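You operate a simulated robot arm through the tools that you are given. There is no shell and no other tool.

Carry out the task below with a simulated robot arm. There is one attempt and no reset: what you move stays moved.

Task
Screw the three bolts down in their holders.
Fine: each all the way down; then slide the loose white-banded holder over to the marking machine.
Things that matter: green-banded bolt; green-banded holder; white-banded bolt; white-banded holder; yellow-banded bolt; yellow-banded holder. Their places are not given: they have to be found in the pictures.

Only the result counts: the job must be done as asked and must still hold three seconds after the hand-in. Knocking over, shifting, dropping, spilling or breaking anything else fails it.

Robot
A 6-joint arm with a four-finger gripper, fixed in place. Base frame: the origin is on the floor under the middle of its stand, x ahead of it, y to its left, z up; the work surface is at about z = 0.8. Units: m, degrees, N and s.
It reaches about 1.012 m from its shoulder. Its first joint turns from -166.0 to 166.0 degrees. Payload 3.43 kg.
The TCP is the grasp point between the finger pads, 0.03 m short of the fingertips. In the tool frame z runs along the fingers and y along their closing line. The gripper opens to 0.12 m; its body begins 0.085 m behind the TCP.
Orientation is that of the tool frame in the base frame, as [roll, pitch, yaw] about the fixed x, y, z axes, in that order (R = Rz(yaw) Ry(pitch) Rx(roll)). With the fingers straight down and closing along the base's y, the tool's x points along the base's -x, its y along +y and its z along -z.

Tools
- The arm moves only by the tool play_rows. Its arguments are lists of equal length, an entry for each row: "travel": the shift along the base's x, y, z in m, a list of three; "dr": the turn, a rotation vector about the base's x, y, z in degrees, a list of three. In form: {"travel": [[dx, dy, dz], ...], "dr": [[wx, wy, wz], ...]}. A call has 1 to 20 rows; each row is the pose to reach, as a shift and turn from the pose commanded when the call began. "gripper" is the finger opening in m, from 0 to 0.12, set as the call begins (left out, the last holds). Each row takes 0.2 s and may step no farther than 0.05 m and 8.6 degrees from the row before; otherwise, or with a gripper value out of range, the whole call is refused. A pose out of reach is approached as far as the arm can. The call stops where the force on the tool passes 40 N (or 10 N more than at its start, if that is more) or the arm is blocked; 0.2 s more then pass. The fingers move at their own pace (about 0.1362 m/s each) and stop on an object; they squeeze with about 37 N. The grip force told is the motor's: it shows also when the fingers shut on nothing. Time passes only in rows, and 0.2 s behind the last, so rows that repeat a pose let the fingers close. It gives the time, the measured TCP pose, the force on the tool (base axes), the opening and the grip force at its end, in the units of the frame above (readings bear some noise), with the torque about the TCP (base axes, N m) and any sound that the robot's microphone picked up.
- Cameras (640 x 400 px; columns grow to the right, rows downward): "scene" is fixed at [0.0509, 0.4997, 1.4798]; the picture's right is [0.23, -0.97, 0.00], its down [-0.73, -0.17, -0.66] and it looks along [0.65, 0.15, -0.75] (base axes); focal length 241 px, centre (320, 200). "wrist" rides on the gripper at [0.071, -0.017, -0.121] in the tool frame; the picture's right is [0.23, 0.97, 0.00], its down [-0.81, 0.19, -0.55] and it looks along [-0.54, 0.13, 0.83] (tool axes); focal length 275 px, centre (320, 200).
- get_image(camera): a new picture of that camera. No time passes.
- pixel_to_xyz(camera, pixels): there is no depth. For up to 12 entries [column, row, z] of the newest picture of that camera ("zoom" is the newest enlarged one), the place [x, y] in the base frame at which the ray of that pixel passes the height z, good to about 0.003 m. No time passes.
- inspect(camera, box): a new picture of the part [left, top, right, bottom] of that camera's present view, enlarged. No time passes.
- job_done(): hands the job in; it is judged then, once.

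Unless the task says otherwise, let go and move clear before handing in.

The tools are called after "Emit:" as name(argument=value, ...) on one line, values as JSON. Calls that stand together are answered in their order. play_rows: Moves the arm, as the interface text tells. Its arguments: {"type":"object","properties":{"travel":{"type":"array","items":{"type":"array","items":{"type":"number"}}},"dr":{"type":"array","items":{"type":"array","items":{"type":"number"}}},"gripper":{"type":"number"}},"required":["travel","dr"]} The other tools are called the same way: get_image (camera) takes a picture; pixel_to_xyz (camera, pixels) gives the place at which the rays of pixels pass given heights; inspect (camera, box) takes an enlarged picture of a part of a camera's view; job_done () hands the job in.

At the start:

```text
clock: 0.0
tool_pos: [0.2663, 0.5051, 1.2785]
orientation: [180.0, -0.1, -180.0]
contact_force: [-0.3, -0.2, -0.3]
wrist_torque: [0.0, -0.01, -0.02]
grip_width: 0.1199
grasp_force: 0.1
```

scene: 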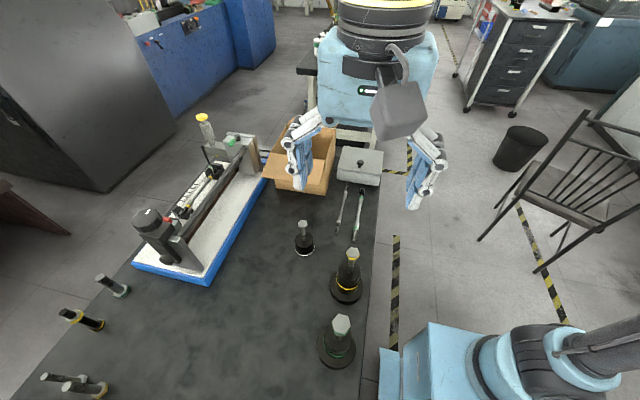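
wrist: 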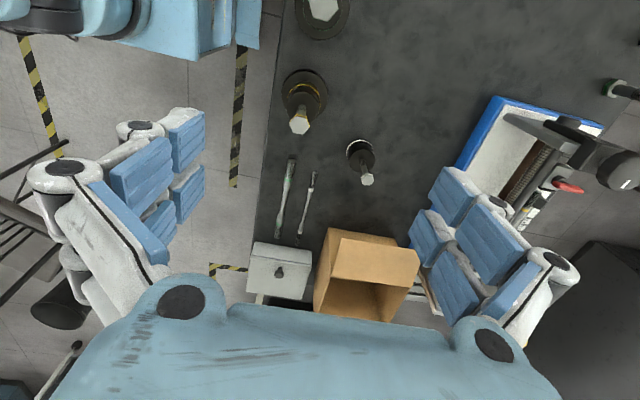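

The scene picture shows three upright bolts in holders: a white-banded one near (303,240), a yellow-banded one near (347,280) and a green-banded one near (338,340). Loose bolts lie at the left, and what looks like the marking machine is on the blue base near (200,210). I'll enlarge these areas before moving.

Emit:
inspect(camera="scene", box=[270, 200, 400, 380])

Emit:
inspect(camera="scene", box=[110, 100, 290, 290])

Emit:
inspect(camera="scene", box=[10, 250, 160, 400])

Emit:
inspect(camera="wrist", box=[260, 0, 420, 200])

```text
2.22 times, centred on (335, 290) of scene
```

zoom: 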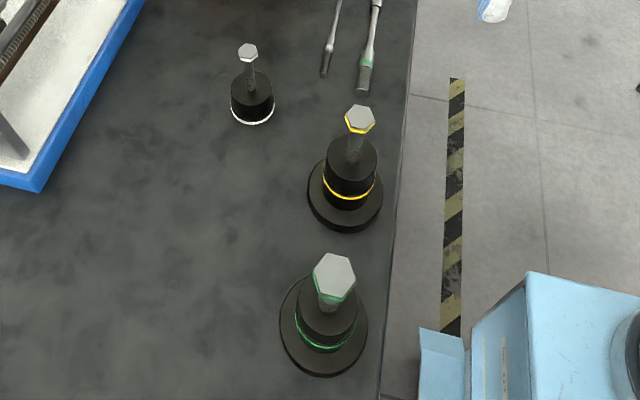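

```text
2.11 times, centred on (200, 195) of scene
```

zoom: 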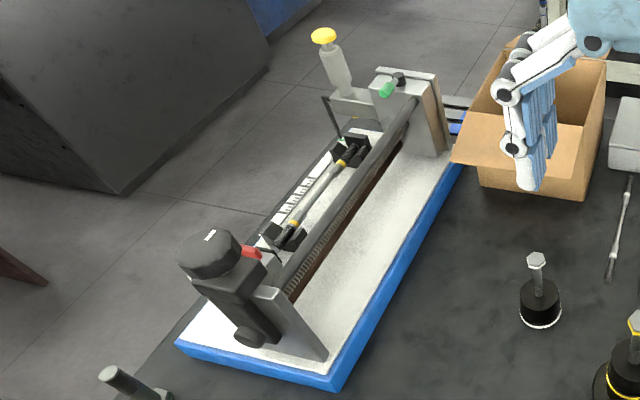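

```text
2.67 times, centred on (85, 325) of scene
```

zoom: 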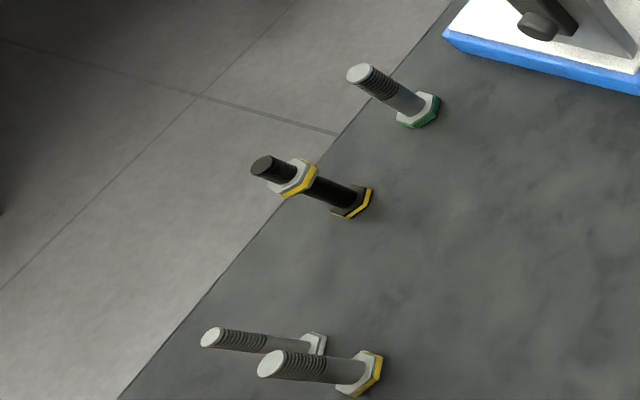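

```text
2.00 times, centred on (340, 100) of wrist
```

zoom: 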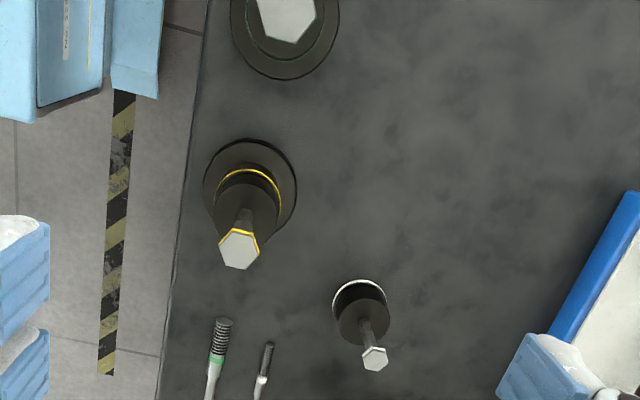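

Three partly screwed bolts stand in holders. The white holder has no flange, while the yellow and green ones have flanges. I'll triangulate the bolt heads (scene (303,222), (353,253), (342,322); wrist (367,179), (299,125), (322,7)) and look more closely at the machine and its surroundings.

Emit:
pixel_to_xyz(camera="scene", pixels=[[302.6, 222.4, 0.8], [302.6, 222.4, 0.9], [302.6, 222.4, 1.0], [353, 253, 0.8], [353, 253, 0.9], [353, 253, 1.0], [341.8, 322.4, 0.8], [341.8, 322.4, 0.9], [341.8, 322.4, 1.0], [304, 250, 0.8], [346, 290, 0.8], [337, 348, 0.8]])

Emit:
pixel_to_xyz(camera="wrist", pixels=[[367.5, 179, 0.8], [367.5, 179, 0.9], [367.5, 179, 1.0], [299.5, 125, 0.8], [299.5, 125, 0.9], [299.5, 125, 1.0], [322.5, 7.5, 0.8], [322.5, 7.5, 0.9], [322.5, 7.5, 1.0]])

Emit:
inspect(camera="scene", box=[250, 100, 400, 220])

Emit:
inspect(camera="wrist", box=[420, 60, 640, 260])

Emit:
inspect(camera="scene", box=[120, 190, 220, 290])

```text
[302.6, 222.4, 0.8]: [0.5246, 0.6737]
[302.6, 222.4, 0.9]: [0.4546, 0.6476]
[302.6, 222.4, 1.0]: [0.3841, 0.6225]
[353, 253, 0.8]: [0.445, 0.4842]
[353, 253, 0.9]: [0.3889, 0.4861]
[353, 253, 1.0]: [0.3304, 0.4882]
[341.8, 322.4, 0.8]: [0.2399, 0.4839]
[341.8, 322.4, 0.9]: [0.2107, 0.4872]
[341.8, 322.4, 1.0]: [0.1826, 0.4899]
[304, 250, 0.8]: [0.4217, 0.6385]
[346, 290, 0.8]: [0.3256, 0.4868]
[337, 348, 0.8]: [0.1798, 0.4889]
```

```text
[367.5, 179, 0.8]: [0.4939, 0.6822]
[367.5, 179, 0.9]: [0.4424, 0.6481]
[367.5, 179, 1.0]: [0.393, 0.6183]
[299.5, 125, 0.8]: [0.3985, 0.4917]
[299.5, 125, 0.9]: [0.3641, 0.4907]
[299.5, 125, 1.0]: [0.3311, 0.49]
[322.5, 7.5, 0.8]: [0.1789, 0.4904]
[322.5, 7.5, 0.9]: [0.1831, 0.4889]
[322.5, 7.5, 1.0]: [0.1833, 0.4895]
```

```text
3.33 times, centred on (325, 160) of scene
```

zoom: 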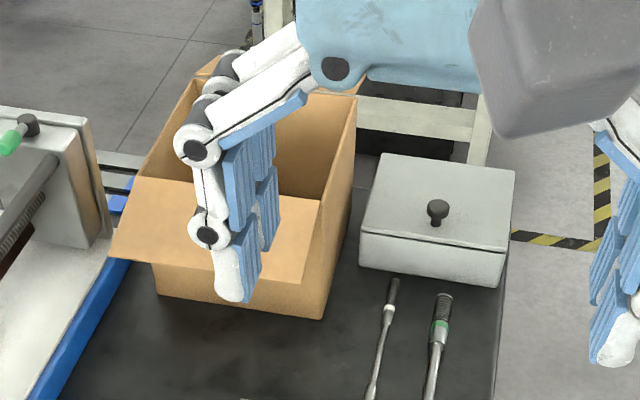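

```text
2.00 times, centred on (530, 160) of wrist
```

zoom: 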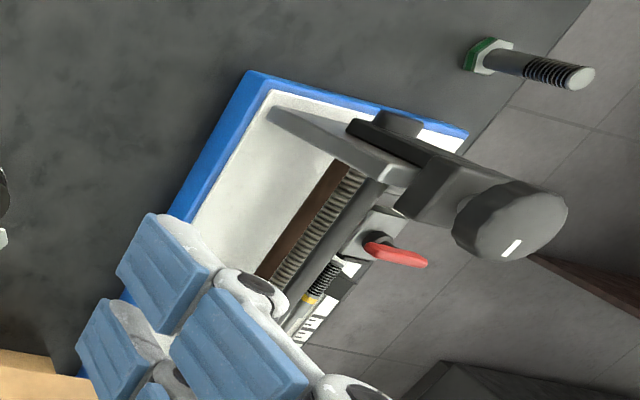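

```text
4.00 times, centred on (170, 240) of scene
```

zoom: 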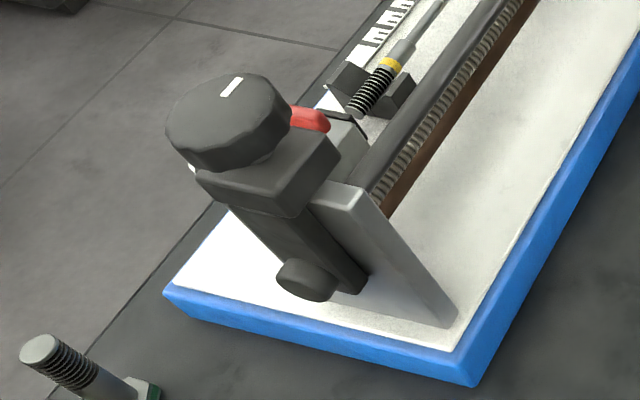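

The blue-based machine with the scale, near (200,230), looks like the marking machine. Triangulation puts the heads at about white (0.414,0.632,0.95), yellow (0.332,0.489,0.997) and green (0.183,0.490,0.998). Next I'll measure the holder tops and bases and the machine's edges.

Emit:
inspect(camera="scene", box=[285, 300, 385, 380])

Emit:
inspect(camera="scene", box=[310, 235, 390, 310])

Emit:
inspect(camera="scene", box=[270, 205, 340, 265])

Emit:
pixel_to_xyz(camera="scene", pixels=[[207, 287, 0.8], [131, 265, 0.8], [268, 180, 0.8], [207, 278, 0.82], [267, 178, 0.82], [372, 290, 0.8], [300, 195, 0.8], [340, 180, 0.8], [340, 230, 0.8], [357, 240, 0.8]])

```text
5.00 times, centred on (335, 340) of scene
```

zoom: 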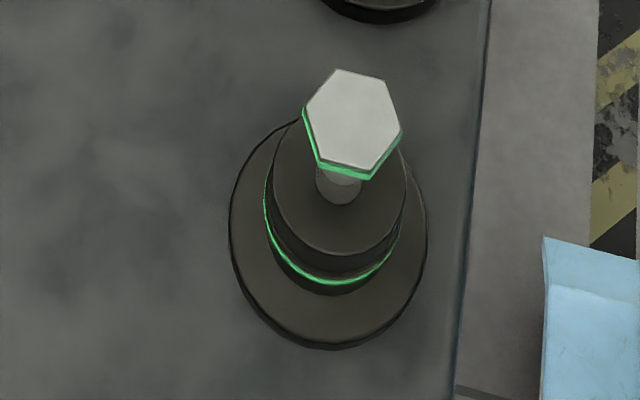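

```text
5.33 times, centred on (350, 272) of scene
```

zoom: 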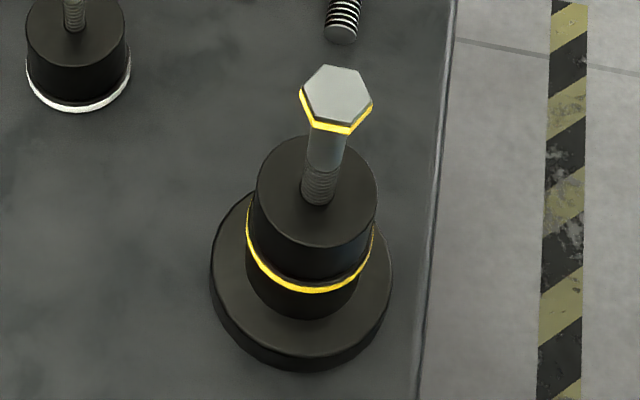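

```text
6.67 times, centred on (305, 235) of scene
```

zoom: 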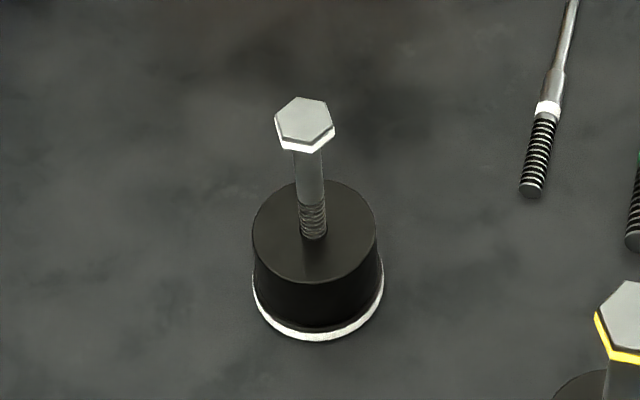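

```text
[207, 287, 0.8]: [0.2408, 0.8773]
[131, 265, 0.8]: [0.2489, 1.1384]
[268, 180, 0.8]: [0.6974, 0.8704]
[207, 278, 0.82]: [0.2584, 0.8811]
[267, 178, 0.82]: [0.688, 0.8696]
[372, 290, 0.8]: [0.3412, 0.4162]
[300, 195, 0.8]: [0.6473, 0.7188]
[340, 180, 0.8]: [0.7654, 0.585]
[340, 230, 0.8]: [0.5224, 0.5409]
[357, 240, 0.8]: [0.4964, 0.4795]
```

The machine's near edge runs along y≈0.875 from x≈0.24 to 0.70. Next I'll find the holder-top heights at the points where the shanks enter (scene (304,240), (349,273), (339,340)).

Emit:
pixel_to_xyz(camera="scene", pixels=[[303.95, 240.25, 0.8], [303.95, 240.25, 0.85], [303.95, 240.25, 0.9], [349.4, 272.6, 0.85], [349.4, 272.6, 0.9], [349.4, 272.6, 0.95], [339, 340, 0.85], [339, 340, 0.9], [339, 340, 0.95], [302.6, 222.4, 0.95], [353, 253, 0.99], [341.8, 322.4, 0.99]])

Emit:
play_rows(travel=[[0, 0, 0]], dr=[[0, 0, 0]])

```text
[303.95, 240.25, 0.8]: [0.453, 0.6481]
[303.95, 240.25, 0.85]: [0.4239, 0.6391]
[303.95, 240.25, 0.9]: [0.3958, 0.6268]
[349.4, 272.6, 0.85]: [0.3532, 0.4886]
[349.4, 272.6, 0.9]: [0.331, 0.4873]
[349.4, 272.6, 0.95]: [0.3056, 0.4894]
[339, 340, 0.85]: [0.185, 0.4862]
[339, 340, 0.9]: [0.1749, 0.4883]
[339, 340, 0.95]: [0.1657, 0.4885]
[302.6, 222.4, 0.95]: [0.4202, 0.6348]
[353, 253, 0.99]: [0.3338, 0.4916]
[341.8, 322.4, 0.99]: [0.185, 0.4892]
```

```text
clock: 0.4
tool_pos: [0.2485, 0.5058, 1.2807]
orientation: [179.9, 0.6, -179.9]
contact_force: [0.3, -0.1, -0.9]
wrist_torque: [-0.02, 0.04, -0.03]
grip_width: 0.12
grasp_force: 0.0
```

The zero move shifted the measured pose by about 18 mm in x. I'll repeat it to see whether that's noise or a settled offset.

Emit:
play_rows(travel=[[0, 0, 0], [0, 0, 0], [0, 0, 0]], dr=[[0, 0, 0], [0, 0, 0], [0, 0, 0]])

Emit:
get_image(camera="wrist")

```text
clock: 1.2
tool_pos: [0.2496, 0.5049, 1.281]
orientation: [179.9, 0.6, -179.9]
contact_force: [0.4, 0.2, -0.3]
wrist_torque: [0.01, -0.02, -0.01]
grip_width: 0.1199
grasp_force: 0.0
```

```text
taken
```

wrist: 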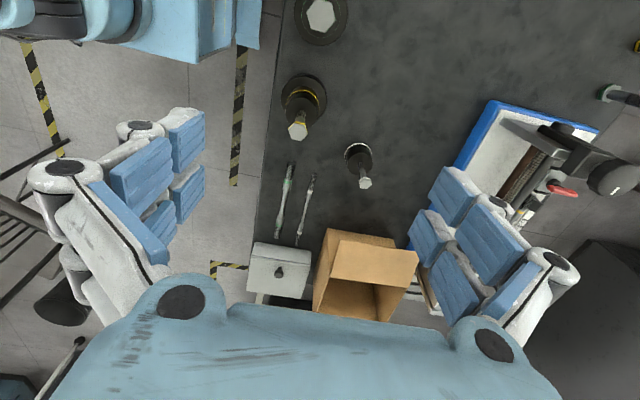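

The commanded pose is now about (0.249,0.505,1.281) and steady. I'll move above the green bolt and stop well clear to look closely.

Emit:
play_rows(travel=[[-0.02, -0.005, -0.04], [-0.04, -0.01, -0.08], [-0.06, -0.016, -0.12], [-0.066, -0.016, -0.14], [-0.066, -0.016, -0.14]], dr=[[0, 0, 0], [0, 0, 0], [0, 0, 0], [0, 0, 0], [0, 0, 0]])

Emit:
get_image(camera="wrist")

Emit:
get_image(camera="scene")

```text
clock: 2.4
tool_pos: [0.1854, 0.4892, 1.1405]
orientation: [179.9, 0.5, 180.0]
contact_force: [0.6, 0.3, -0.2]
wrist_torque: [0.04, -0.01, -0.01]
grip_width: 0.1201
grasp_force: 0.0
```

```text
taken
```

wrist: 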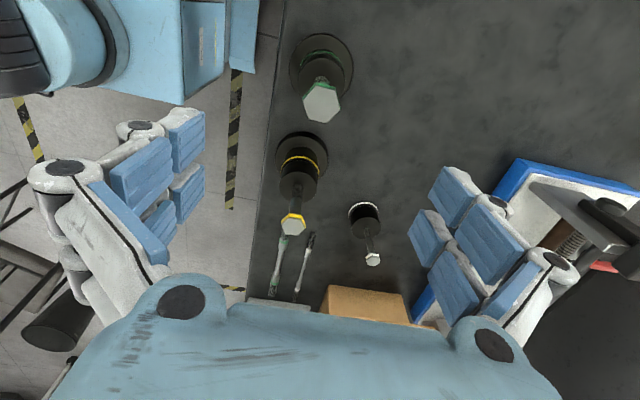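

```text
taken
```

scene: 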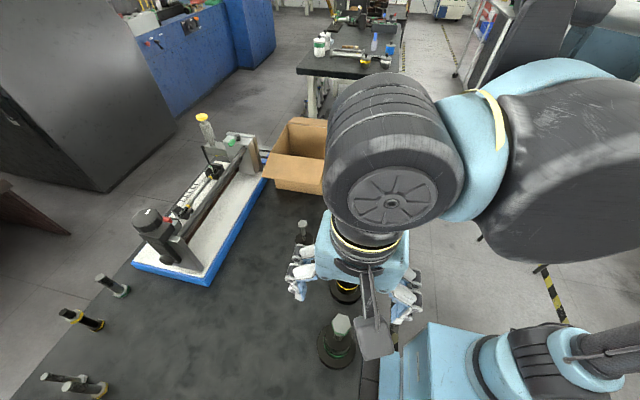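

The wrist picture shows the green head at about (322,103), with the TCP projecting near (320,189). I'll enlarge the view for precise head centres and hex orientation.

Emit:
inspect(camera="wrist", box=[270, 20, 370, 130])

Emit:
inspect(camera="wrist", box=[260, 120, 400, 280])

Emit:
inspect(camera="scene", box=[270, 200, 440, 380])

```text
3.64 times, centred on (320, 75) of wrist
```

zoom: 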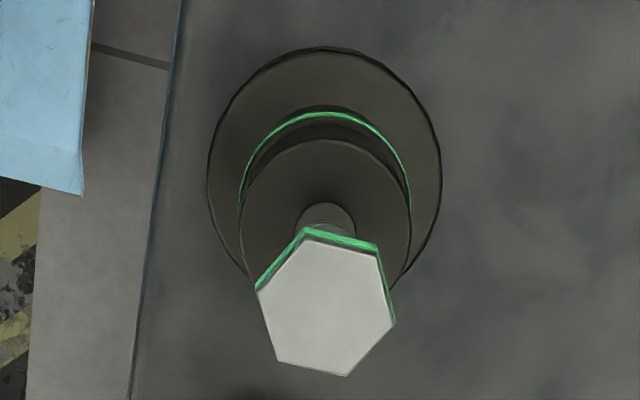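

```text
2.50 times, centred on (330, 200) of wrist
```

zoom: 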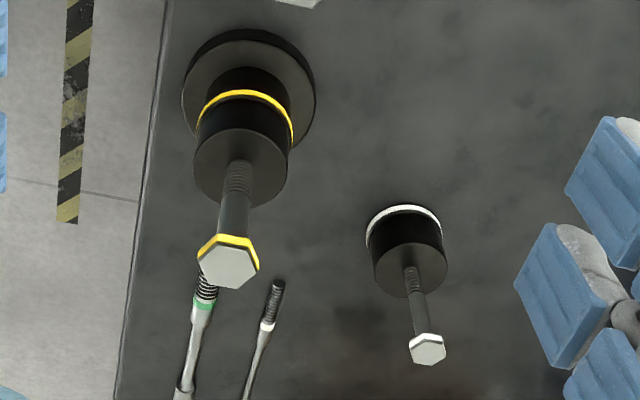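

```text
2.22 times, centred on (355, 290) of scene
```

zoom: 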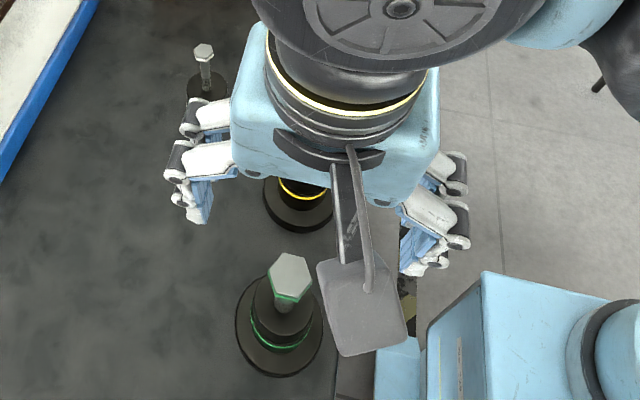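

Using refined head centres, I'll triangulate again from the wrist's new viewpoint: green wrist (321.6,104.4), yellow (293.6,226.4), white (372.8,260).

Emit:
pixel_to_xyz(camera="wrist", pixels=[[321.6, 104.4, 0.96], [321.6, 104.4, 0.98], [321.6, 104.4, 1.0], [293.6, 226.4, 0.96], [293.6, 226.4, 0.98], [293.6, 226.4, 1.0], [372.8, 260, 0.92], [372.8, 260, 0.94], [372.8, 260, 0.96]])

Emit:
pixel_to_xyz(camera="scene", pixels=[[341.5, 324.2, 0.96], [341.5, 324.2, 0.98], [341.5, 324.2, 1.0], [353.1, 252.5, 0.96], [353.1, 252.5, 0.98], [353.1, 252.5, 1.0], [302.5, 223.2, 0.92], [302.5, 223.2, 0.94], [302.5, 223.2, 0.96]])

```text
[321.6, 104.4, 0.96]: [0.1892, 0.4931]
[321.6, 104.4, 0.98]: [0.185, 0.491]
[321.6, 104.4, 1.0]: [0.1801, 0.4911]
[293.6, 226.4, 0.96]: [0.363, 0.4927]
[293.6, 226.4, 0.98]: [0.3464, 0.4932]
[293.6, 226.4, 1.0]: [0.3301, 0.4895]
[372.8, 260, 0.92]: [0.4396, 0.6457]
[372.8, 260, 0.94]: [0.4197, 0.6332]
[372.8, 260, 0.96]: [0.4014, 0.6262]
```

```text
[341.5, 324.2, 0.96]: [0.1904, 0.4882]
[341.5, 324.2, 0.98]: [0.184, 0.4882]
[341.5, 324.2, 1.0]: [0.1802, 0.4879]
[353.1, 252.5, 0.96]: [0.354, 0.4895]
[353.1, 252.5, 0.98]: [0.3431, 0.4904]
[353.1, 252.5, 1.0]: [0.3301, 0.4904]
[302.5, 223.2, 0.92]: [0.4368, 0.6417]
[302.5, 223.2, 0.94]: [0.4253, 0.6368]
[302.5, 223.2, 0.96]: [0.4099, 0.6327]
```

The heads are at about green (0.183,0.489,0.99), yellow (0.331,0.490,1.00) and white (0.422,0.635,0.94). I'll start with yellow, which has a fixed-looking flanged holder, by hovering over it.

Emit:
play_rows(travel=[[0.04, 0, 0], [0.08, 0, 0], [0.12, 0, -0.01], [0.148, 0.001, -0.03], [0.148, 0.001, -0.04], [0.148, 0.001, -0.04]], dr=[[0, 0, 0], [0, 0, 0], [0, 0, 0], [0, 0, 0], [0, 0, 0], [0, 0, 0]])

Emit:
get_image(camera="wrist")

Emit:
inspect(camera="wrist", box=[260, 80, 420, 220])

Emit:
get_image(camera="scene")

```text
clock: 3.8
tool_pos: [0.3327, 0.4902, 1.1008]
orientation: [179.9, 0.6, 180.0]
contact_force: [-0.1, 0.3, -0.7]
wrist_torque: [-0.01, -0.01, -0.01]
grip_width: 0.1202
grasp_force: 0.0
```

```text
taken
```

wrist: 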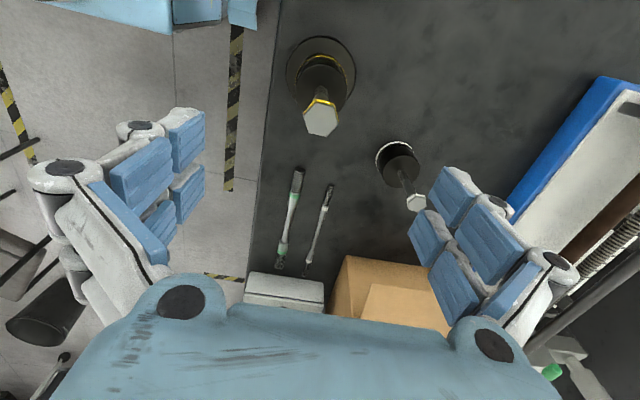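

```text
2.86 times, centred on (340, 150) of wrist
```

zoom: 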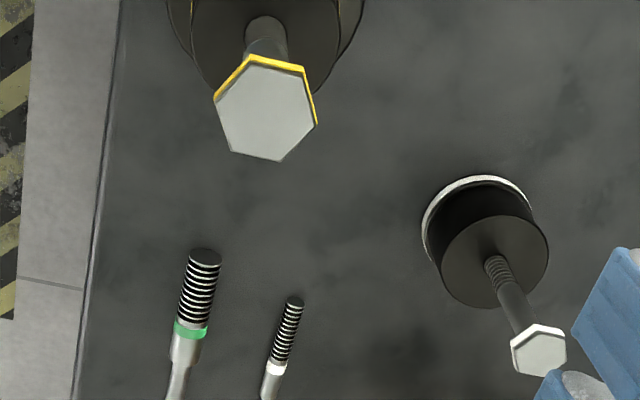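

```text
taken
```

scene: 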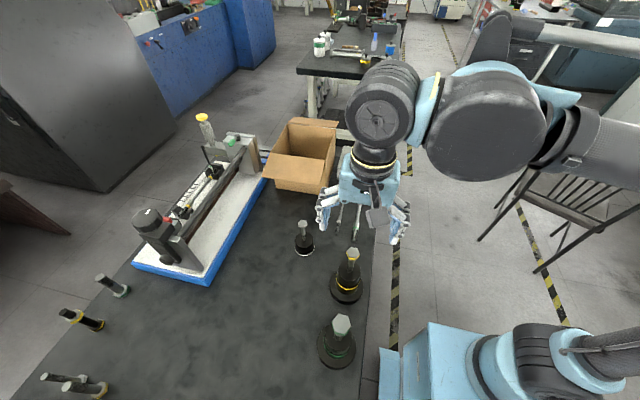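

The yellow head is at about wrist (321,118.4) and the white head at about (416.9,203.5). I'll check their positions again and confirm where the fingertips are in the scene view.

Emit:
pixel_to_xyz(camera="wrist", pixels=[[321, 118.4, 0.96], [321, 118.4, 0.98], [321, 118.4, 1.0], [321, 118.4, 1.02], [416.9, 203.5, 0.92], [416.9, 203.5, 0.94], [416.9, 203.5, 0.96], [320, 189, 1.1], [329, 110, 0.9]])

Emit:
pixel_to_xyz(camera="scene", pixels=[[362, 235, 1.07], [353.1, 252.5, 0.98], [353.1, 252.5, 1.0], [350.56, 246.86, 1.0], [357.5, 247.6, 1.0], [359.76, 252.86, 1.0], [355.6, 258.3, 1.0], [348.7, 257.4, 1.0], [346.4, 251.7, 1.0]])

Emit:
inspect(camera="scene", box=[310, 140, 420, 260])

```text
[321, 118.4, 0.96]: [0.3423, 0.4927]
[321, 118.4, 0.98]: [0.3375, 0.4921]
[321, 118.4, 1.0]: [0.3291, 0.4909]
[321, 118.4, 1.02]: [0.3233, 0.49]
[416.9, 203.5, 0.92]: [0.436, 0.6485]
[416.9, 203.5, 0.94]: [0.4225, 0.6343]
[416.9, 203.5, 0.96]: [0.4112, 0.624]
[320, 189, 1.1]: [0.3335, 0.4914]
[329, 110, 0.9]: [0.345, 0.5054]
```

```text
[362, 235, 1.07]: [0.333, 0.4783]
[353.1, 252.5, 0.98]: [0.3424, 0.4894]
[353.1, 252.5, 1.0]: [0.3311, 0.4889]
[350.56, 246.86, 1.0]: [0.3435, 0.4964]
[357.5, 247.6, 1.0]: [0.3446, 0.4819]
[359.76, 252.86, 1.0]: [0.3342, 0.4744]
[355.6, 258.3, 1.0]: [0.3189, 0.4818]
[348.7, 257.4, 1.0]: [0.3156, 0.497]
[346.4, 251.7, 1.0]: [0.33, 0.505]
```

```text
3.33 times, centred on (365, 200) of scene
```

zoom: 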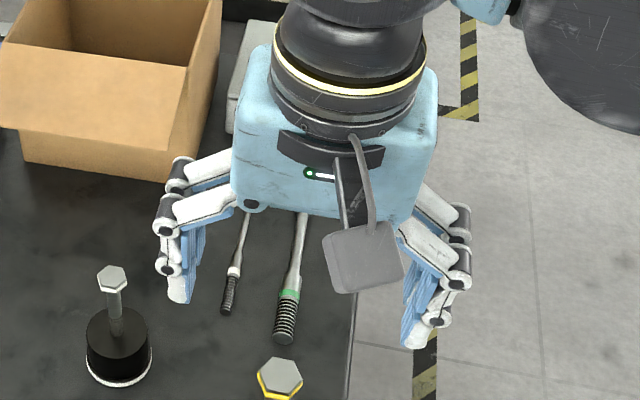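

The yellow head is confirmed at about (0.331,0.490,0.998), with hex corners at roughly 30°+60k, so its flats face 0°/60°/120°. While still in free air I'll test how far the wrist turns positive, since screwing down turns negative.

Emit:
play_rows(travel=[[0, 0, 0], [0, 0, 0], [0, 0, 0], [0, 0, 0], [0, 0, 0], [0, 0, 0], [0, 0, 0], [0, 0, 0], [0, 0, 0], [0, 0, 0], [0, 0, 0], [0, 0, 0], [0, 0, 0], [0, 0, 0], [0, 0, 0], [0, 0, 0], [0, 0, 0], [0, 0, 0], [0, 0, 0], [0, 0, 0]], dr=[[0, 0, 8.5], [0, 0, 17], [0, 0, 25.5], [0, 0, 34], [0, 0, 42.5], [0, 0, 51], [0, 0, 59.5], [0, 0, 68], [0, 0, 76.5], [0, 0, 85], [0, 0, 93.5], [0, 0, 102], [0, 0, 110.5], [0, 0, 119], [0, 0, 127.5], [0, 0, 136], [0, 0, 144.5], [0, 0, 153], [0, 0, 161.5], [0, 0, 170]])

Emit:
get_image(camera="wrist")

Emit:
get_image(camera="scene")

```text
clock: 8.0
tool_pos: [0.3311, 0.49, 1.1012]
orientation: [179.9, 0.7, -9.8]
contact_force: [0.9, -0.3, 0.2]
wrist_torque: [0.0, 0.02, 0.02]
grip_width: 0.12
grasp_force: 0.1
```

```text
taken
```

wrist: 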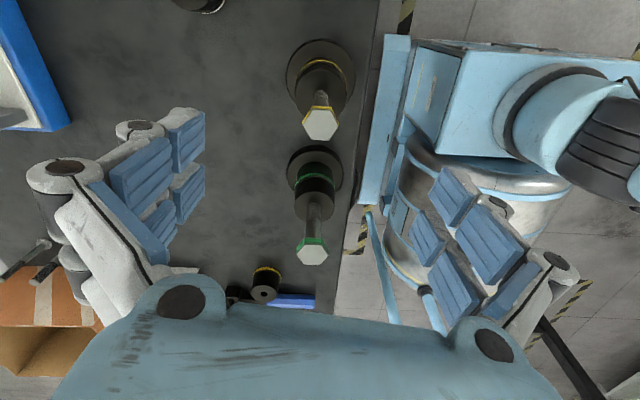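

```text
taken
```

scene: 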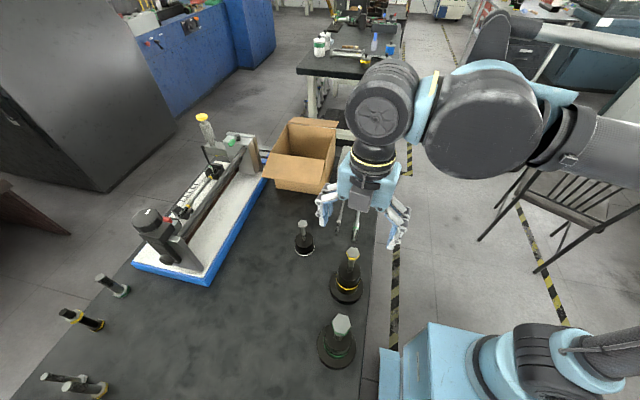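

The wrist turned +170° freely. This view also shows something new at wrist (265,285): a black piece with a yellow band near the table's near end. I'll enlarge it.

Emit:
inspect(camera="wrist", box=[210, 130, 370, 320])

Emit:
pixel_to_xyz(camera="wrist", pixels=[[265, 293, 0.82], [265, 293, 0.85], [312, 253, 0.98], [312, 253, 1.0], [321, 123, 0.98], [321, 123, 1.0], [300, 300, 0.8], [238, 292, 0.8]])

```text
2.11 times, centred on (290, 225) of wrist
```

zoom: 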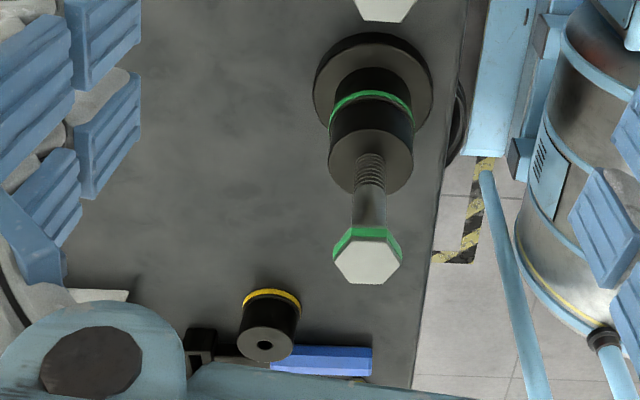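

```text
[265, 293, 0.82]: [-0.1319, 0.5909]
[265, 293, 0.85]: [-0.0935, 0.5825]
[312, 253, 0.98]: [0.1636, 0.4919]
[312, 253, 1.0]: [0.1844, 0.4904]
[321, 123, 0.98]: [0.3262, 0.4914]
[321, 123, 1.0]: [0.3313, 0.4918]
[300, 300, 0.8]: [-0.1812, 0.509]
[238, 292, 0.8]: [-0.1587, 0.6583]
```

That's an empty spare holder, not one of the bolts to be screwed. I'll keep testing the positive wrist range in free air.

Emit:
play_rows(travel=[[0, 0, 0], [0, 0, 0], [0, 0, 0], [0, 0, 0], [0, 0, 0], [0, 0, 0], [0, 0, 0], [0, 0, 0], [0, 0, 0], [0, 0, 0], [0, 0, 0], [0, 0, 0], [0, 0, 0], [0, 0, 0], [0, 0, 0], [0, 0, 0], [0, 0, 0], [0, 0, 0], [0, 0, 0], [0, 0, 0]], dr=[[0, 0, 8.5], [0, 0, 17], [0, 0, 25.5], [0, 0, 34], [0, 0, 42.5], [0, 0, 51], [0, 0, 59.5], [0, 0, 68], [0, 0, 76.5], [0, 0, 85], [0, 0, 93.5], [0, 0, 102], [0, 0, 110.5], [0, 0, 119], [0, 0, 127.5], [0, 0, 136], [0, 0, 144.5], [0, 0, 153], [0, 0, 161.5], [0, 0, 170]])

```text
clock: 12.2
tool_pos: [0.0023, 0.1296, 1.0998]
orientation: [174.8, -0.2, 149.2]
contact_force: [1.8, 0.8, 0.1]
wrist_torque: [-0.02, 0.12, 0.01]
grip_width: 0.1198
grasp_force: 0.0
out of reach, approached as far as the arm can: row 10, 11, 12, 13, 14, 15, 16, 17, 18, 19, 20
```

The wrist limit sits about 247° positive of the start. Past that the arm swung away to (0.002,0.130) at z≈1.10. I need to see that nothing was touched before I bring it back.

Emit:
get_image(camera="scene")

Emit:
get_image(camera="wrist")

```text
taken
```

scene: 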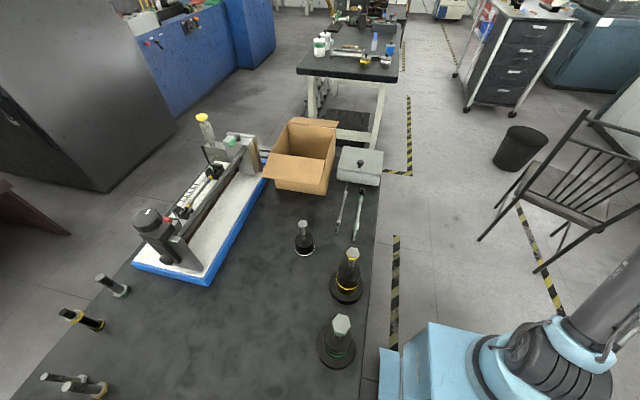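

```text
taken
```

wrist: 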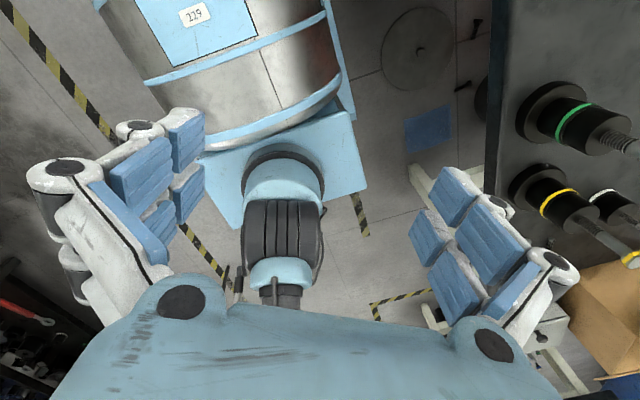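

Nothing was touched: all three bolts are still in place. A zero move will show which pose the controller now holds as commanded.

Emit:
play_rows(travel=[[0, 0, 0]], dr=[[0, 0, -0.1]])

```text
clock: 12.6
tool_pos: [0.0032, 0.1291, 1.1015]
orientation: [174.7, -0.3, 149.1]
contact_force: [0.2, -0.2, -0.5]
wrist_torque: [0.02, -0.01, -0.01]
grip_width: 0.1197
grasp_force: 0.0
```

The commanded pose is now where the arm actually is. First I'll level the tool, correcting about 5.3° of tilt, and raise it slightly. Then I'll unwind the wrist.

Emit:
play_rows(travel=[[0, 0, 0.02], [0, 0, 0.04]], dr=[[-2.3, 1.36, 0], [-4.55, 2.72, 0]])

```text
clock: 13.2
tool_pos: [-0.0032, 0.1098, 1.1423]
orientation: [179.9, -0.2, 148.9]
contact_force: [0.0, -0.7, -0.2]
wrist_torque: [0.02, -0.04, -0.06]
grip_width: 0.1202
grasp_force: 0.1
out of reach, approached as far as the arm can: row 1, 2
```

The tool is level again. Now I'll unwind with a −85° turn while moving slightly outward.

Emit:
play_rows(travel=[[0, 0, 0], [0, 0, 0], [0.01, 0.01, 0], [0.03, 0.03, 0], [0.05, 0.05, 0], [0.07, 0.08, 0], [0.09, 0.11, 0], [0.11, 0.14, 0], [0.13, 0.17, 0], [0.15, 0.2, 0], [0.15, 0.2, 0]], dr=[[0, 0, -8.5], [0, 0, -17], [0, 0, -25.5], [0, 0, -34], [0, 0, -42.5], [0, 0, -51], [0, 0, -59.5], [0, 0, -68], [0, 0, -76.5], [0, 0, -85], [0, 0, -93.5]])

Emit:
get_image(camera="scene")

```text
clock: 15.6
tool_pos: [0.1484, 0.3104, 1.1433]
orientation: [-179.9, -0.1, 55.4]
contact_force: [0.5, 0.6, -0.2]
wrist_torque: [0.0, -0.02, 0.0]
grip_width: 0.1202
grasp_force: 0.1
```

```text
taken
```

scene: 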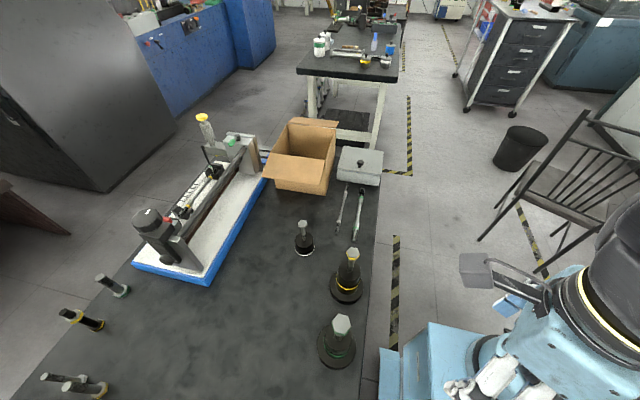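

The wrist has recovered to yaw 55°, with all objects untouched. I'll go back above the yellow bolt and unwind to yaw 30°, where the fingers line up with the hex flats.

Emit:
play_rows(travel=[[0.04, 0.04, 0], [0.08, 0.07, 0], [0.11, 0.1, 0], [0.14, 0.13, 0], [0.165, 0.16, 0], [0.183, 0.18, 0], [0.183, 0.18, 0]], dr=[[0, 0, -8], [0, 0, -16], [0, 0, -25.4], [0, 0, -25.4], [0, 0, -25.4], [0, 0, -25.4], [0, 0, -25.4]])

```text
refused: row 1 steps farther than a row can; nothing moved
```

The first row stepped too far, so I'll use smaller steps.

Emit:
play_rows(travel=[[0.03, 0.03, 0], [0.06, 0.06, 0], [0.09, 0.09, 0], [0.12, 0.12, 0], [0.15, 0.15, 0], [0.183, 0.18, 0], [0.183, 0.18, 0]], dr=[[0, 0, -8], [0, 0, -16], [0, 0, -22], [0, 0, -25.4], [0, 0, -25.4], [0, 0, -25.4], [0, 0, -25.4]])

```text
clock: 17.2
tool_pos: [0.3328, 0.4916, 1.1409]
orientation: [-179.9, -0.1, 30.1]
contact_force: [0.5, -1.5, 0.5]
wrist_torque: [0.0, -0.04, 0.01]
grip_width: 0.1201
grasp_force: 0.0
```

Above yellow at yaw 30°. I'll now find the negative range of the wrist in free air.

Emit:
play_rows(travel=[[0, 0, 0], [0, 0, 0], [0, 0, 0], [0, 0, 0], [0, 0, 0], [0, 0, 0], [0, 0, 0], [0, 0, 0], [0, 0, 0], [0, 0, 0], [0, 0, 0], [0, 0, 0], [0, 0, 0], [0, 0, 0], [0, 0, 0], [0, 0, 0], [0, 0, 0], [0, 0, 0], [0, 0, 0], [0, 0, 0]], dr=[[0, 0, -8.5], [0, 0, -17], [0, 0, -25.5], [0, 0, -34], [0, 0, -42.5], [0, 0, -51], [0, 0, -59.5], [0, 0, -68], [0, 0, -76.5], [0, 0, -85], [0, 0, -93.5], [0, 0, -102], [0, 0, -110.5], [0, 0, -119], [0, 0, -127.5], [0, 0, -136], [0, 0, -144.5], [0, 0, -153], [0, 0, -161.5], [0, 0, -170]])

Emit:
play_rows(travel=[[0, 0, 0], [0, 0, 0], [0, 0, 0], [0, 0, 0], [0, 0, 0], [0, 0, 0]], dr=[[0, 0, -8.5], [0, 0, -17], [0, 0, -25.5], [0, 0, -34], [0, 0, -42.5], [0, 0, -51]])

```text
clock: 21.4
tool_pos: [0.3307, 0.49, 1.1426]
orientation: [180.0, -0.2, -140.0]
contact_force: [0.6, 1.1, 0.4]
wrist_torque: [-0.03, 0.02, -0.01]
grip_width: 0.1203
grasp_force: 0.0
```

```text
clock: 22.8
tool_pos: [0.3321, 0.4899, 1.1422]
orientation: [180.0, -0.1, 168.9]
contact_force: [-0.5, -0.4, 0.3]
wrist_torque: [-0.01, -0.02, 0.03]
grip_width: 0.1201
grasp_force: 0.0
```

Total turn is now −11° from the start, with no limit yet. I'll continue in short steps.

Emit:
play_rows(travel=[[0, 0, 0], [0, 0, 0], [0, 0, 0], [0, 0, 0], [0, 0, 0], [0, 0, 0]], dr=[[0, 0, -8.5], [0, 0, -17], [0, 0, -25.5], [0, 0, -34], [0, 0, -42.5], [0, 0, -51]])

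Emit:
play_rows(travel=[[0, 0, 0], [0, 0, 0], [0, 0, 0], [0, 0, 0]], dr=[[0, 0, -8.5], [0, 0, -17], [0, 0, -25.5], [0, 0, -34]])

```text
clock: 24.2
tool_pos: [0.3309, 0.4883, 1.1423]
orientation: [-179.8, 0.0, 118.0]
contact_force: [-0.1, -0.4, -0.6]
wrist_torque: [-0.03, -0.03, 0.02]
grip_width: 0.12
grasp_force: 0.0
```

```text
clock: 25.2
tool_pos: [0.3336, 0.4901, 1.1415]
orientation: [-179.7, 0.0, 87.3]
contact_force: [-0.6, 0.5, 0.1]
wrist_torque: [0.0, 0.0, 0.0]
grip_width: 0.1202
grasp_force: 0.1
out of reach, approached as far as the arm can: row 4
```

The negative limit is about −93° of total turn, so I have roughly 340° of wrist travel. Going from yaw 30° down to −270° gives 300° strokes, which keeps the hex flats aligned each time. I'll rotate back to yaw 30° with the fingers narrowed to 0.06.

Emit:
play_rows(travel=[[0, 0, 0], [0, 0, 0], [0, 0, 0], [0, 0, 0], [0, 0, 0], [0, 0, 0], [0, 0, 0], [0, 0, 0], [0, 0, 0], [0, 0, 0], [0, 0, 0], [0, 0, 0], [0, 0, 0], [0, 0, 0], [0, 0, 0], [0, 0, 0], [0, 0, 0], [0, 0, 0], [0, 0, 0], [0, 0, 0]], dr=[[0, 0, 8.5], [0, 0, 17], [0, 0, 25.5], [0, 0, 34], [0, 0, 42.5], [0, 0, 51], [0, 0, 59.5], [0, 0, 68], [0, 0, 76.5], [0, 0, 85], [0, 0, 93.5], [0, 0, 102], [0, 0, 110.5], [0, 0, 119], [0, 0, 127.5], [0, 0, 136], [0, 0, 144.5], [0, 0, 153], [0, 0, 161.5], [0, 0, 170]], gripper=0.06)

Emit:
get_image(camera="wrist")

```text
clock: 29.4
tool_pos: [0.33, 0.4905, 1.1412]
orientation: [-179.8, 0.0, -102.4]
contact_force: [0.5, 0.5, -0.1]
wrist_torque: [0.01, -0.01, 0.0]
grip_width: 0.0599
grasp_force: 0.2
```

```text
taken
```

wrist: 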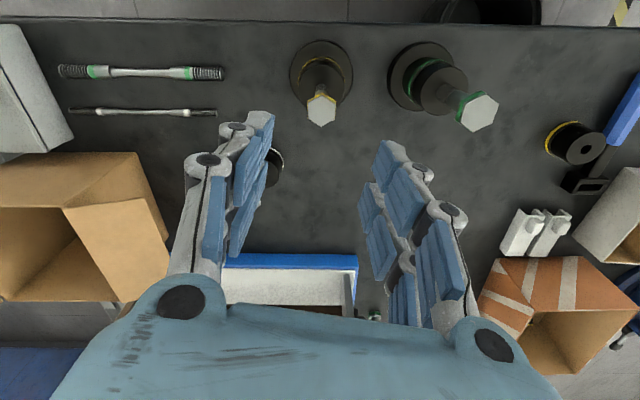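

The narrowed fingers are clear, and the yellow head is at wrist (321,108) between them. I'll finish turning back to yaw 30°.

Emit:
play_rows(travel=[[0, 0, 0], [0, 0, 0], [0, 0, 0], [0, 0, 0], [0, 0, 0], [0, 0, 0], [0, 0, 0], [0, 0, 0], [0, 0, 0], [0, 0, 0], [0, 0, 0], [0, 0, 0], [0, 0, -0.02], [0, 0, -0.04], [0, 0, -0.05], [0, 0, -0.05], [0, 0, -0.05]], dr=[[0, 0, 8.5], [0, 0, 17], [0, 0, 25.5], [0, 0, 34], [0, 0, 42.5], [0, 0, 51], [0, 0, 59.5], [0, 0, 68], [0, 0, 76.5], [0, 0, 85], [0, 0, 93.5], [0, 0, 102], [0, 0, 110.5], [0, 0, 119], [0, 0, 127.5], [0, 0, 132.5], [0, 0, 132.5]])

Emit:
get_image(camera="wrist")

Emit:
inspect(camera="wrist", box=[270, 60, 370, 170])

```text
clock: 33.0
tool_pos: [0.3309, 0.49, 1.0932]
orientation: [-179.7, -0.1, 30.0]
contact_force: [-0.7, -0.2, 0.5]
wrist_torque: [-0.01, 0.03, 0.01]
grip_width: 0.06
grasp_force: 0.0
```

```text
taken
```

wrist: 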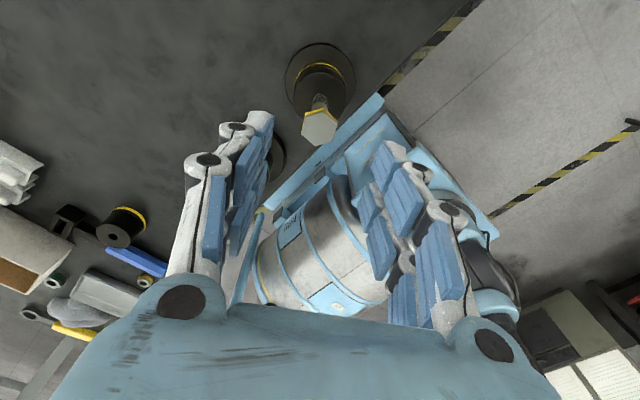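

```text
3.64 times, centred on (320, 115) of wrist
```

zoom: 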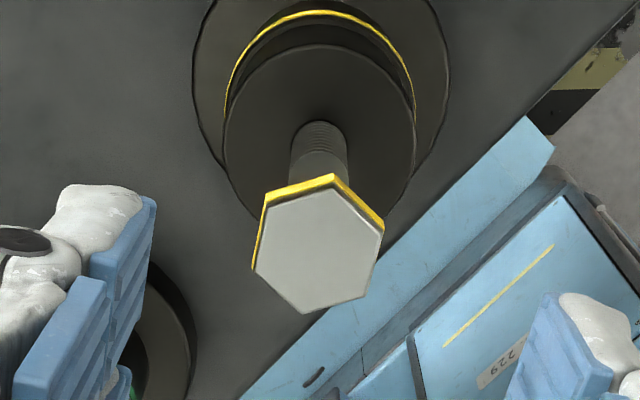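

The hex's left and right flats in the enlarged view, edges (384,233)-(365,297) and (252,267)-(266,207), look square to the closing line. I'll get exact corner positions.

Emit:
pixel_to_xyz(camera="zoom", pixels=[[332, 189, 0.998], [384, 233, 0.998], [365, 297, 0.998], [304, 314, 0.998], [252, 267, 0.998], [266, 208, 0.998], [320, 140, 0.9]])

```text
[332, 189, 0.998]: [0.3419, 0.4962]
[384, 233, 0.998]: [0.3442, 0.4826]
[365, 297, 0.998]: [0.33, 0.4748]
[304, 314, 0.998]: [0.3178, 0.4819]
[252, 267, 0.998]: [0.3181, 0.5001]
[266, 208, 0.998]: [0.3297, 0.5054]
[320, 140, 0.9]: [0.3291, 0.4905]
```

The hex centre is at (0.330,0.490) with corners at 29°, so alignment is good. I'll lower the open fingers around the head to TCP z≈0.997.

Emit:
play_rows(travel=[[0, 0, -0.03], [0, 0, -0.06], [0, 0, -0.08], [0, 0, -0.096], [0, 0, -0.096]], dr=[[0, 0, 0], [0, 0, 0], [0, 0, 0], [0, 0, 0], [0, 0, 0]])

Emit:
get_image(camera="wrist")

Emit:
inspect(camera="scene", box=[290, 200, 420, 320])

```text
clock: 34.2
tool_pos: [0.3306, 0.4886, 0.9961]
orientation: [-179.7, -0.1, 29.9]
contact_force: [-0.1, -0.1, 0.2]
wrist_torque: [0.01, -0.02, 0.01]
grip_width: 0.06
grasp_force: 0.1
```

```text
taken
```

wrist: 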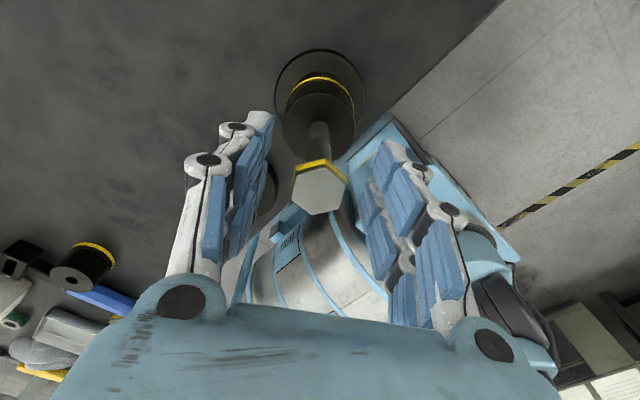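

```text
3.33 times, centred on (355, 260) of scene
```

zoom: 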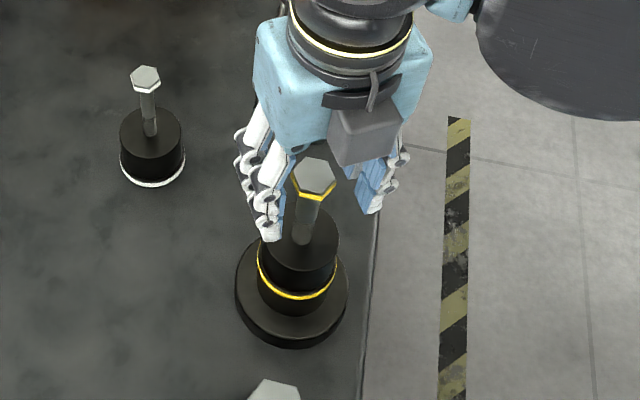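

The head sits right at the TCP (wrist (319,187)). I'll close the fingers on it.

Emit:
play_rows(travel=[[0, 0, 0], [0, 0, 0], [0, 0, 0]], dr=[[0, 0, 0], [0, 0, 0], [0, 0, 0]], gripper=0.0)

Emit:
get_image(camera="wrist")

```text
clock: 35.0
tool_pos: [0.33, 0.4907, 0.9968]
orientation: [-179.6, -0.1, 29.9]
contact_force: [-5.5, 13.6, 3.8]
wrist_torque: [0.17, 0.06, -0.02]
grip_width: 0.0245
grasp_force: 37.4
```

```text
taken
```

wrist: 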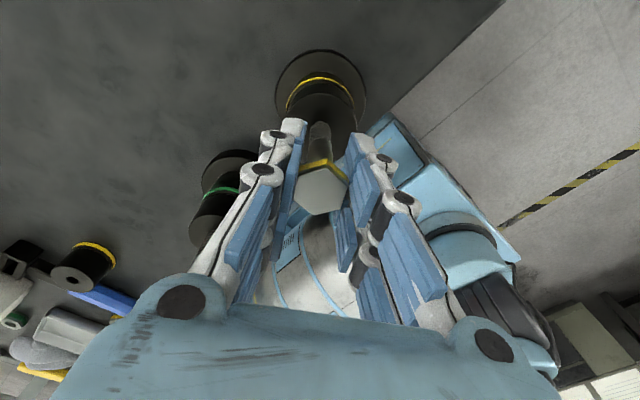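

The fingers hold the head at 24.5 mm, but there's a 14 N side force along the closing line, so I'm slightly off-centre. I'll nudge about 1 mm in that direction to relieve it.

Emit:
play_rows(travel=[[-0.0006, 0.001, 0], [-0.0006, 0.001, 0]], dr=[[0, 0, 0], [0, 0, 0]])

```text
clock: 35.6
tool_pos: [0.33, 0.4904, 0.9964]
orientation: [-179.7, -0.1, 29.9]
contact_force: [0.4, 1.0, 7.0]
wrist_torque: [-0.12, -0.11, -0.03]
grip_width: 0.0246
grasp_force: 37.1
```

The side force is gone. Now I'll make a small clockwise test turn of −25° to read torque and lift.

Emit:
play_rows(travel=[[0, 0, 0], [0, 0, 0], [0, 0, 0]], dr=[[0, 0, -8.5], [0, 0, -17], [0, 0, -25.5]])

Emit:
inspect(camera="wrist", box=[260, 100, 380, 220])

```text
clock: 36.4
tool_pos: [0.3309, 0.4913, 0.9944]
orientation: [-179.8, 0.0, 4.3]
contact_force: [1.3, -9.4, -20.0]
wrist_torque: [-0.08, -0.28, 0.09]
grip_width: 0.0247
grasp_force: 37.1
```

```text
3.33 times, centred on (320, 160) of wrist
```

zoom: 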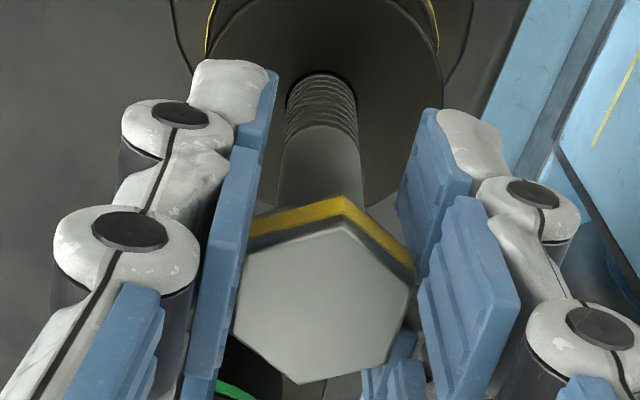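

The bolt turned with the fingers and pulled the tool down about 2 mm (Fz −20 N) over 25°, so the lead is roughly 28 mm per turn. I'll lower 1.5 mm to relieve that and check.

Emit:
play_rows(travel=[[0, 0, -0.0015], [0, 0, -0.0015]], dr=[[0, 0, 0], [0, 0, 0]])

```text
clock: 37.0
tool_pos: [0.3305, 0.491, 0.9957]
orientation: [-179.7, -0.1, 4.5]
contact_force: [3.1, -11.9, 13.8]
wrist_torque: [-0.2, -0.1, -0.02]
grip_width: 0.0244
grasp_force: 37.1
```

Z-stiffness is about 22 N/mm, which puts the lead nearer 17 mm per turn. The side force of −12 N in y suggests the bolt axis is at about (0.329,0.490) in command coordinates. I'll shift to it and read the forces.

Emit:
play_rows(travel=[[-0.0013, -0.0009, 0.0006], [-0.0013, -0.0009, 0.0006]], dr=[[0, 0, 0], [0, 0, 0]])

```text
clock: 37.6
tool_pos: [0.3299, 0.4895, 0.9951]
orientation: [-179.6, -0.2, 4.4]
contact_force: [18.5, 1.4, 10.3]
wrist_torque: [0.11, -0.66, -0.03]
grip_width: 0.0246
grasp_force: 37.7
```

The fingers had gripped about 2 mm off-axis, perpendicular to the closing line. I'll open slightly, move to the computed axis and re-grip so the rotation is concentric.

Emit:
play_rows(travel=[[0, 0, 0], [-0.0006, 0, 0], [-0.0006, 0, 0]], dr=[[0, 0, 0], [0, 0, 0], [0, 0, 0]], gripper=0.045)

Emit:
inspect(camera="wrist", box=[260, 100, 380, 220])

```text
clock: 38.4
tool_pos: [0.3275, 0.4897, 0.995]
orientation: [-179.7, 0.1, 4.4]
contact_force: [0.9, -0.3, -0.4]
wrist_torque: [-0.02, -0.02, 0.01]
grip_width: 0.045
grasp_force: 0.0
```

```text
3.33 times, centred on (320, 160) of wrist
```

zoom: 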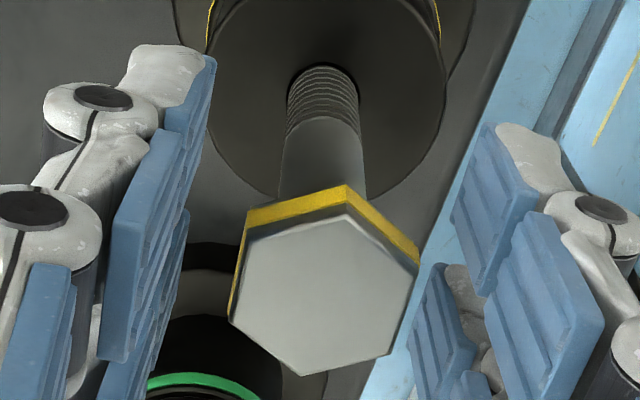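

Released cleanly, and the hex is still aligned with the fingers. Re-gripping now.

Emit:
play_rows(travel=[[0, 0, 0], [0, 0, 0], [0, 0, 0]], dr=[[0, 0, 0], [0, 0, 0], [0, 0, 0]], gripper=0.0)

```text
clock: 39.2
tool_pos: [0.3289, 0.4899, 0.9949]
orientation: [-179.6, -0.1, 4.4]
contact_force: [0.1, 0.8, 3.1]
wrist_torque: [0.04, 0.07, -0.01]
grip_width: 0.0245
grasp_force: 37.6
```

The forces are near zero, so I'm concentric. I'll turn −51° while descending at about 17 mm per turn and watch Fz to refine the lead.

Emit:
play_rows(travel=[[0, 0, -0.0004], [0, 0, -0.0008], [0, 0, -0.0012], [0, 0, -0.0016], [0, 0, -0.002], [0, 0, -0.0024]], dr=[[0, 0, -8.5], [0, 0, -17], [0, 0, -25.5], [0, 0, -34], [0, 0, -42.5], [0, 0, -51]])

```text
clock: 40.6
tool_pos: [0.3278, 0.4915, 0.9921]
orientation: [-179.7, 0.1, -46.7]
contact_force: [12.0, 28.1, 25.2]
wrist_torque: [0.41, 0.06, 0.02]
grip_width: 0.0245
grasp_force: 37.3
```

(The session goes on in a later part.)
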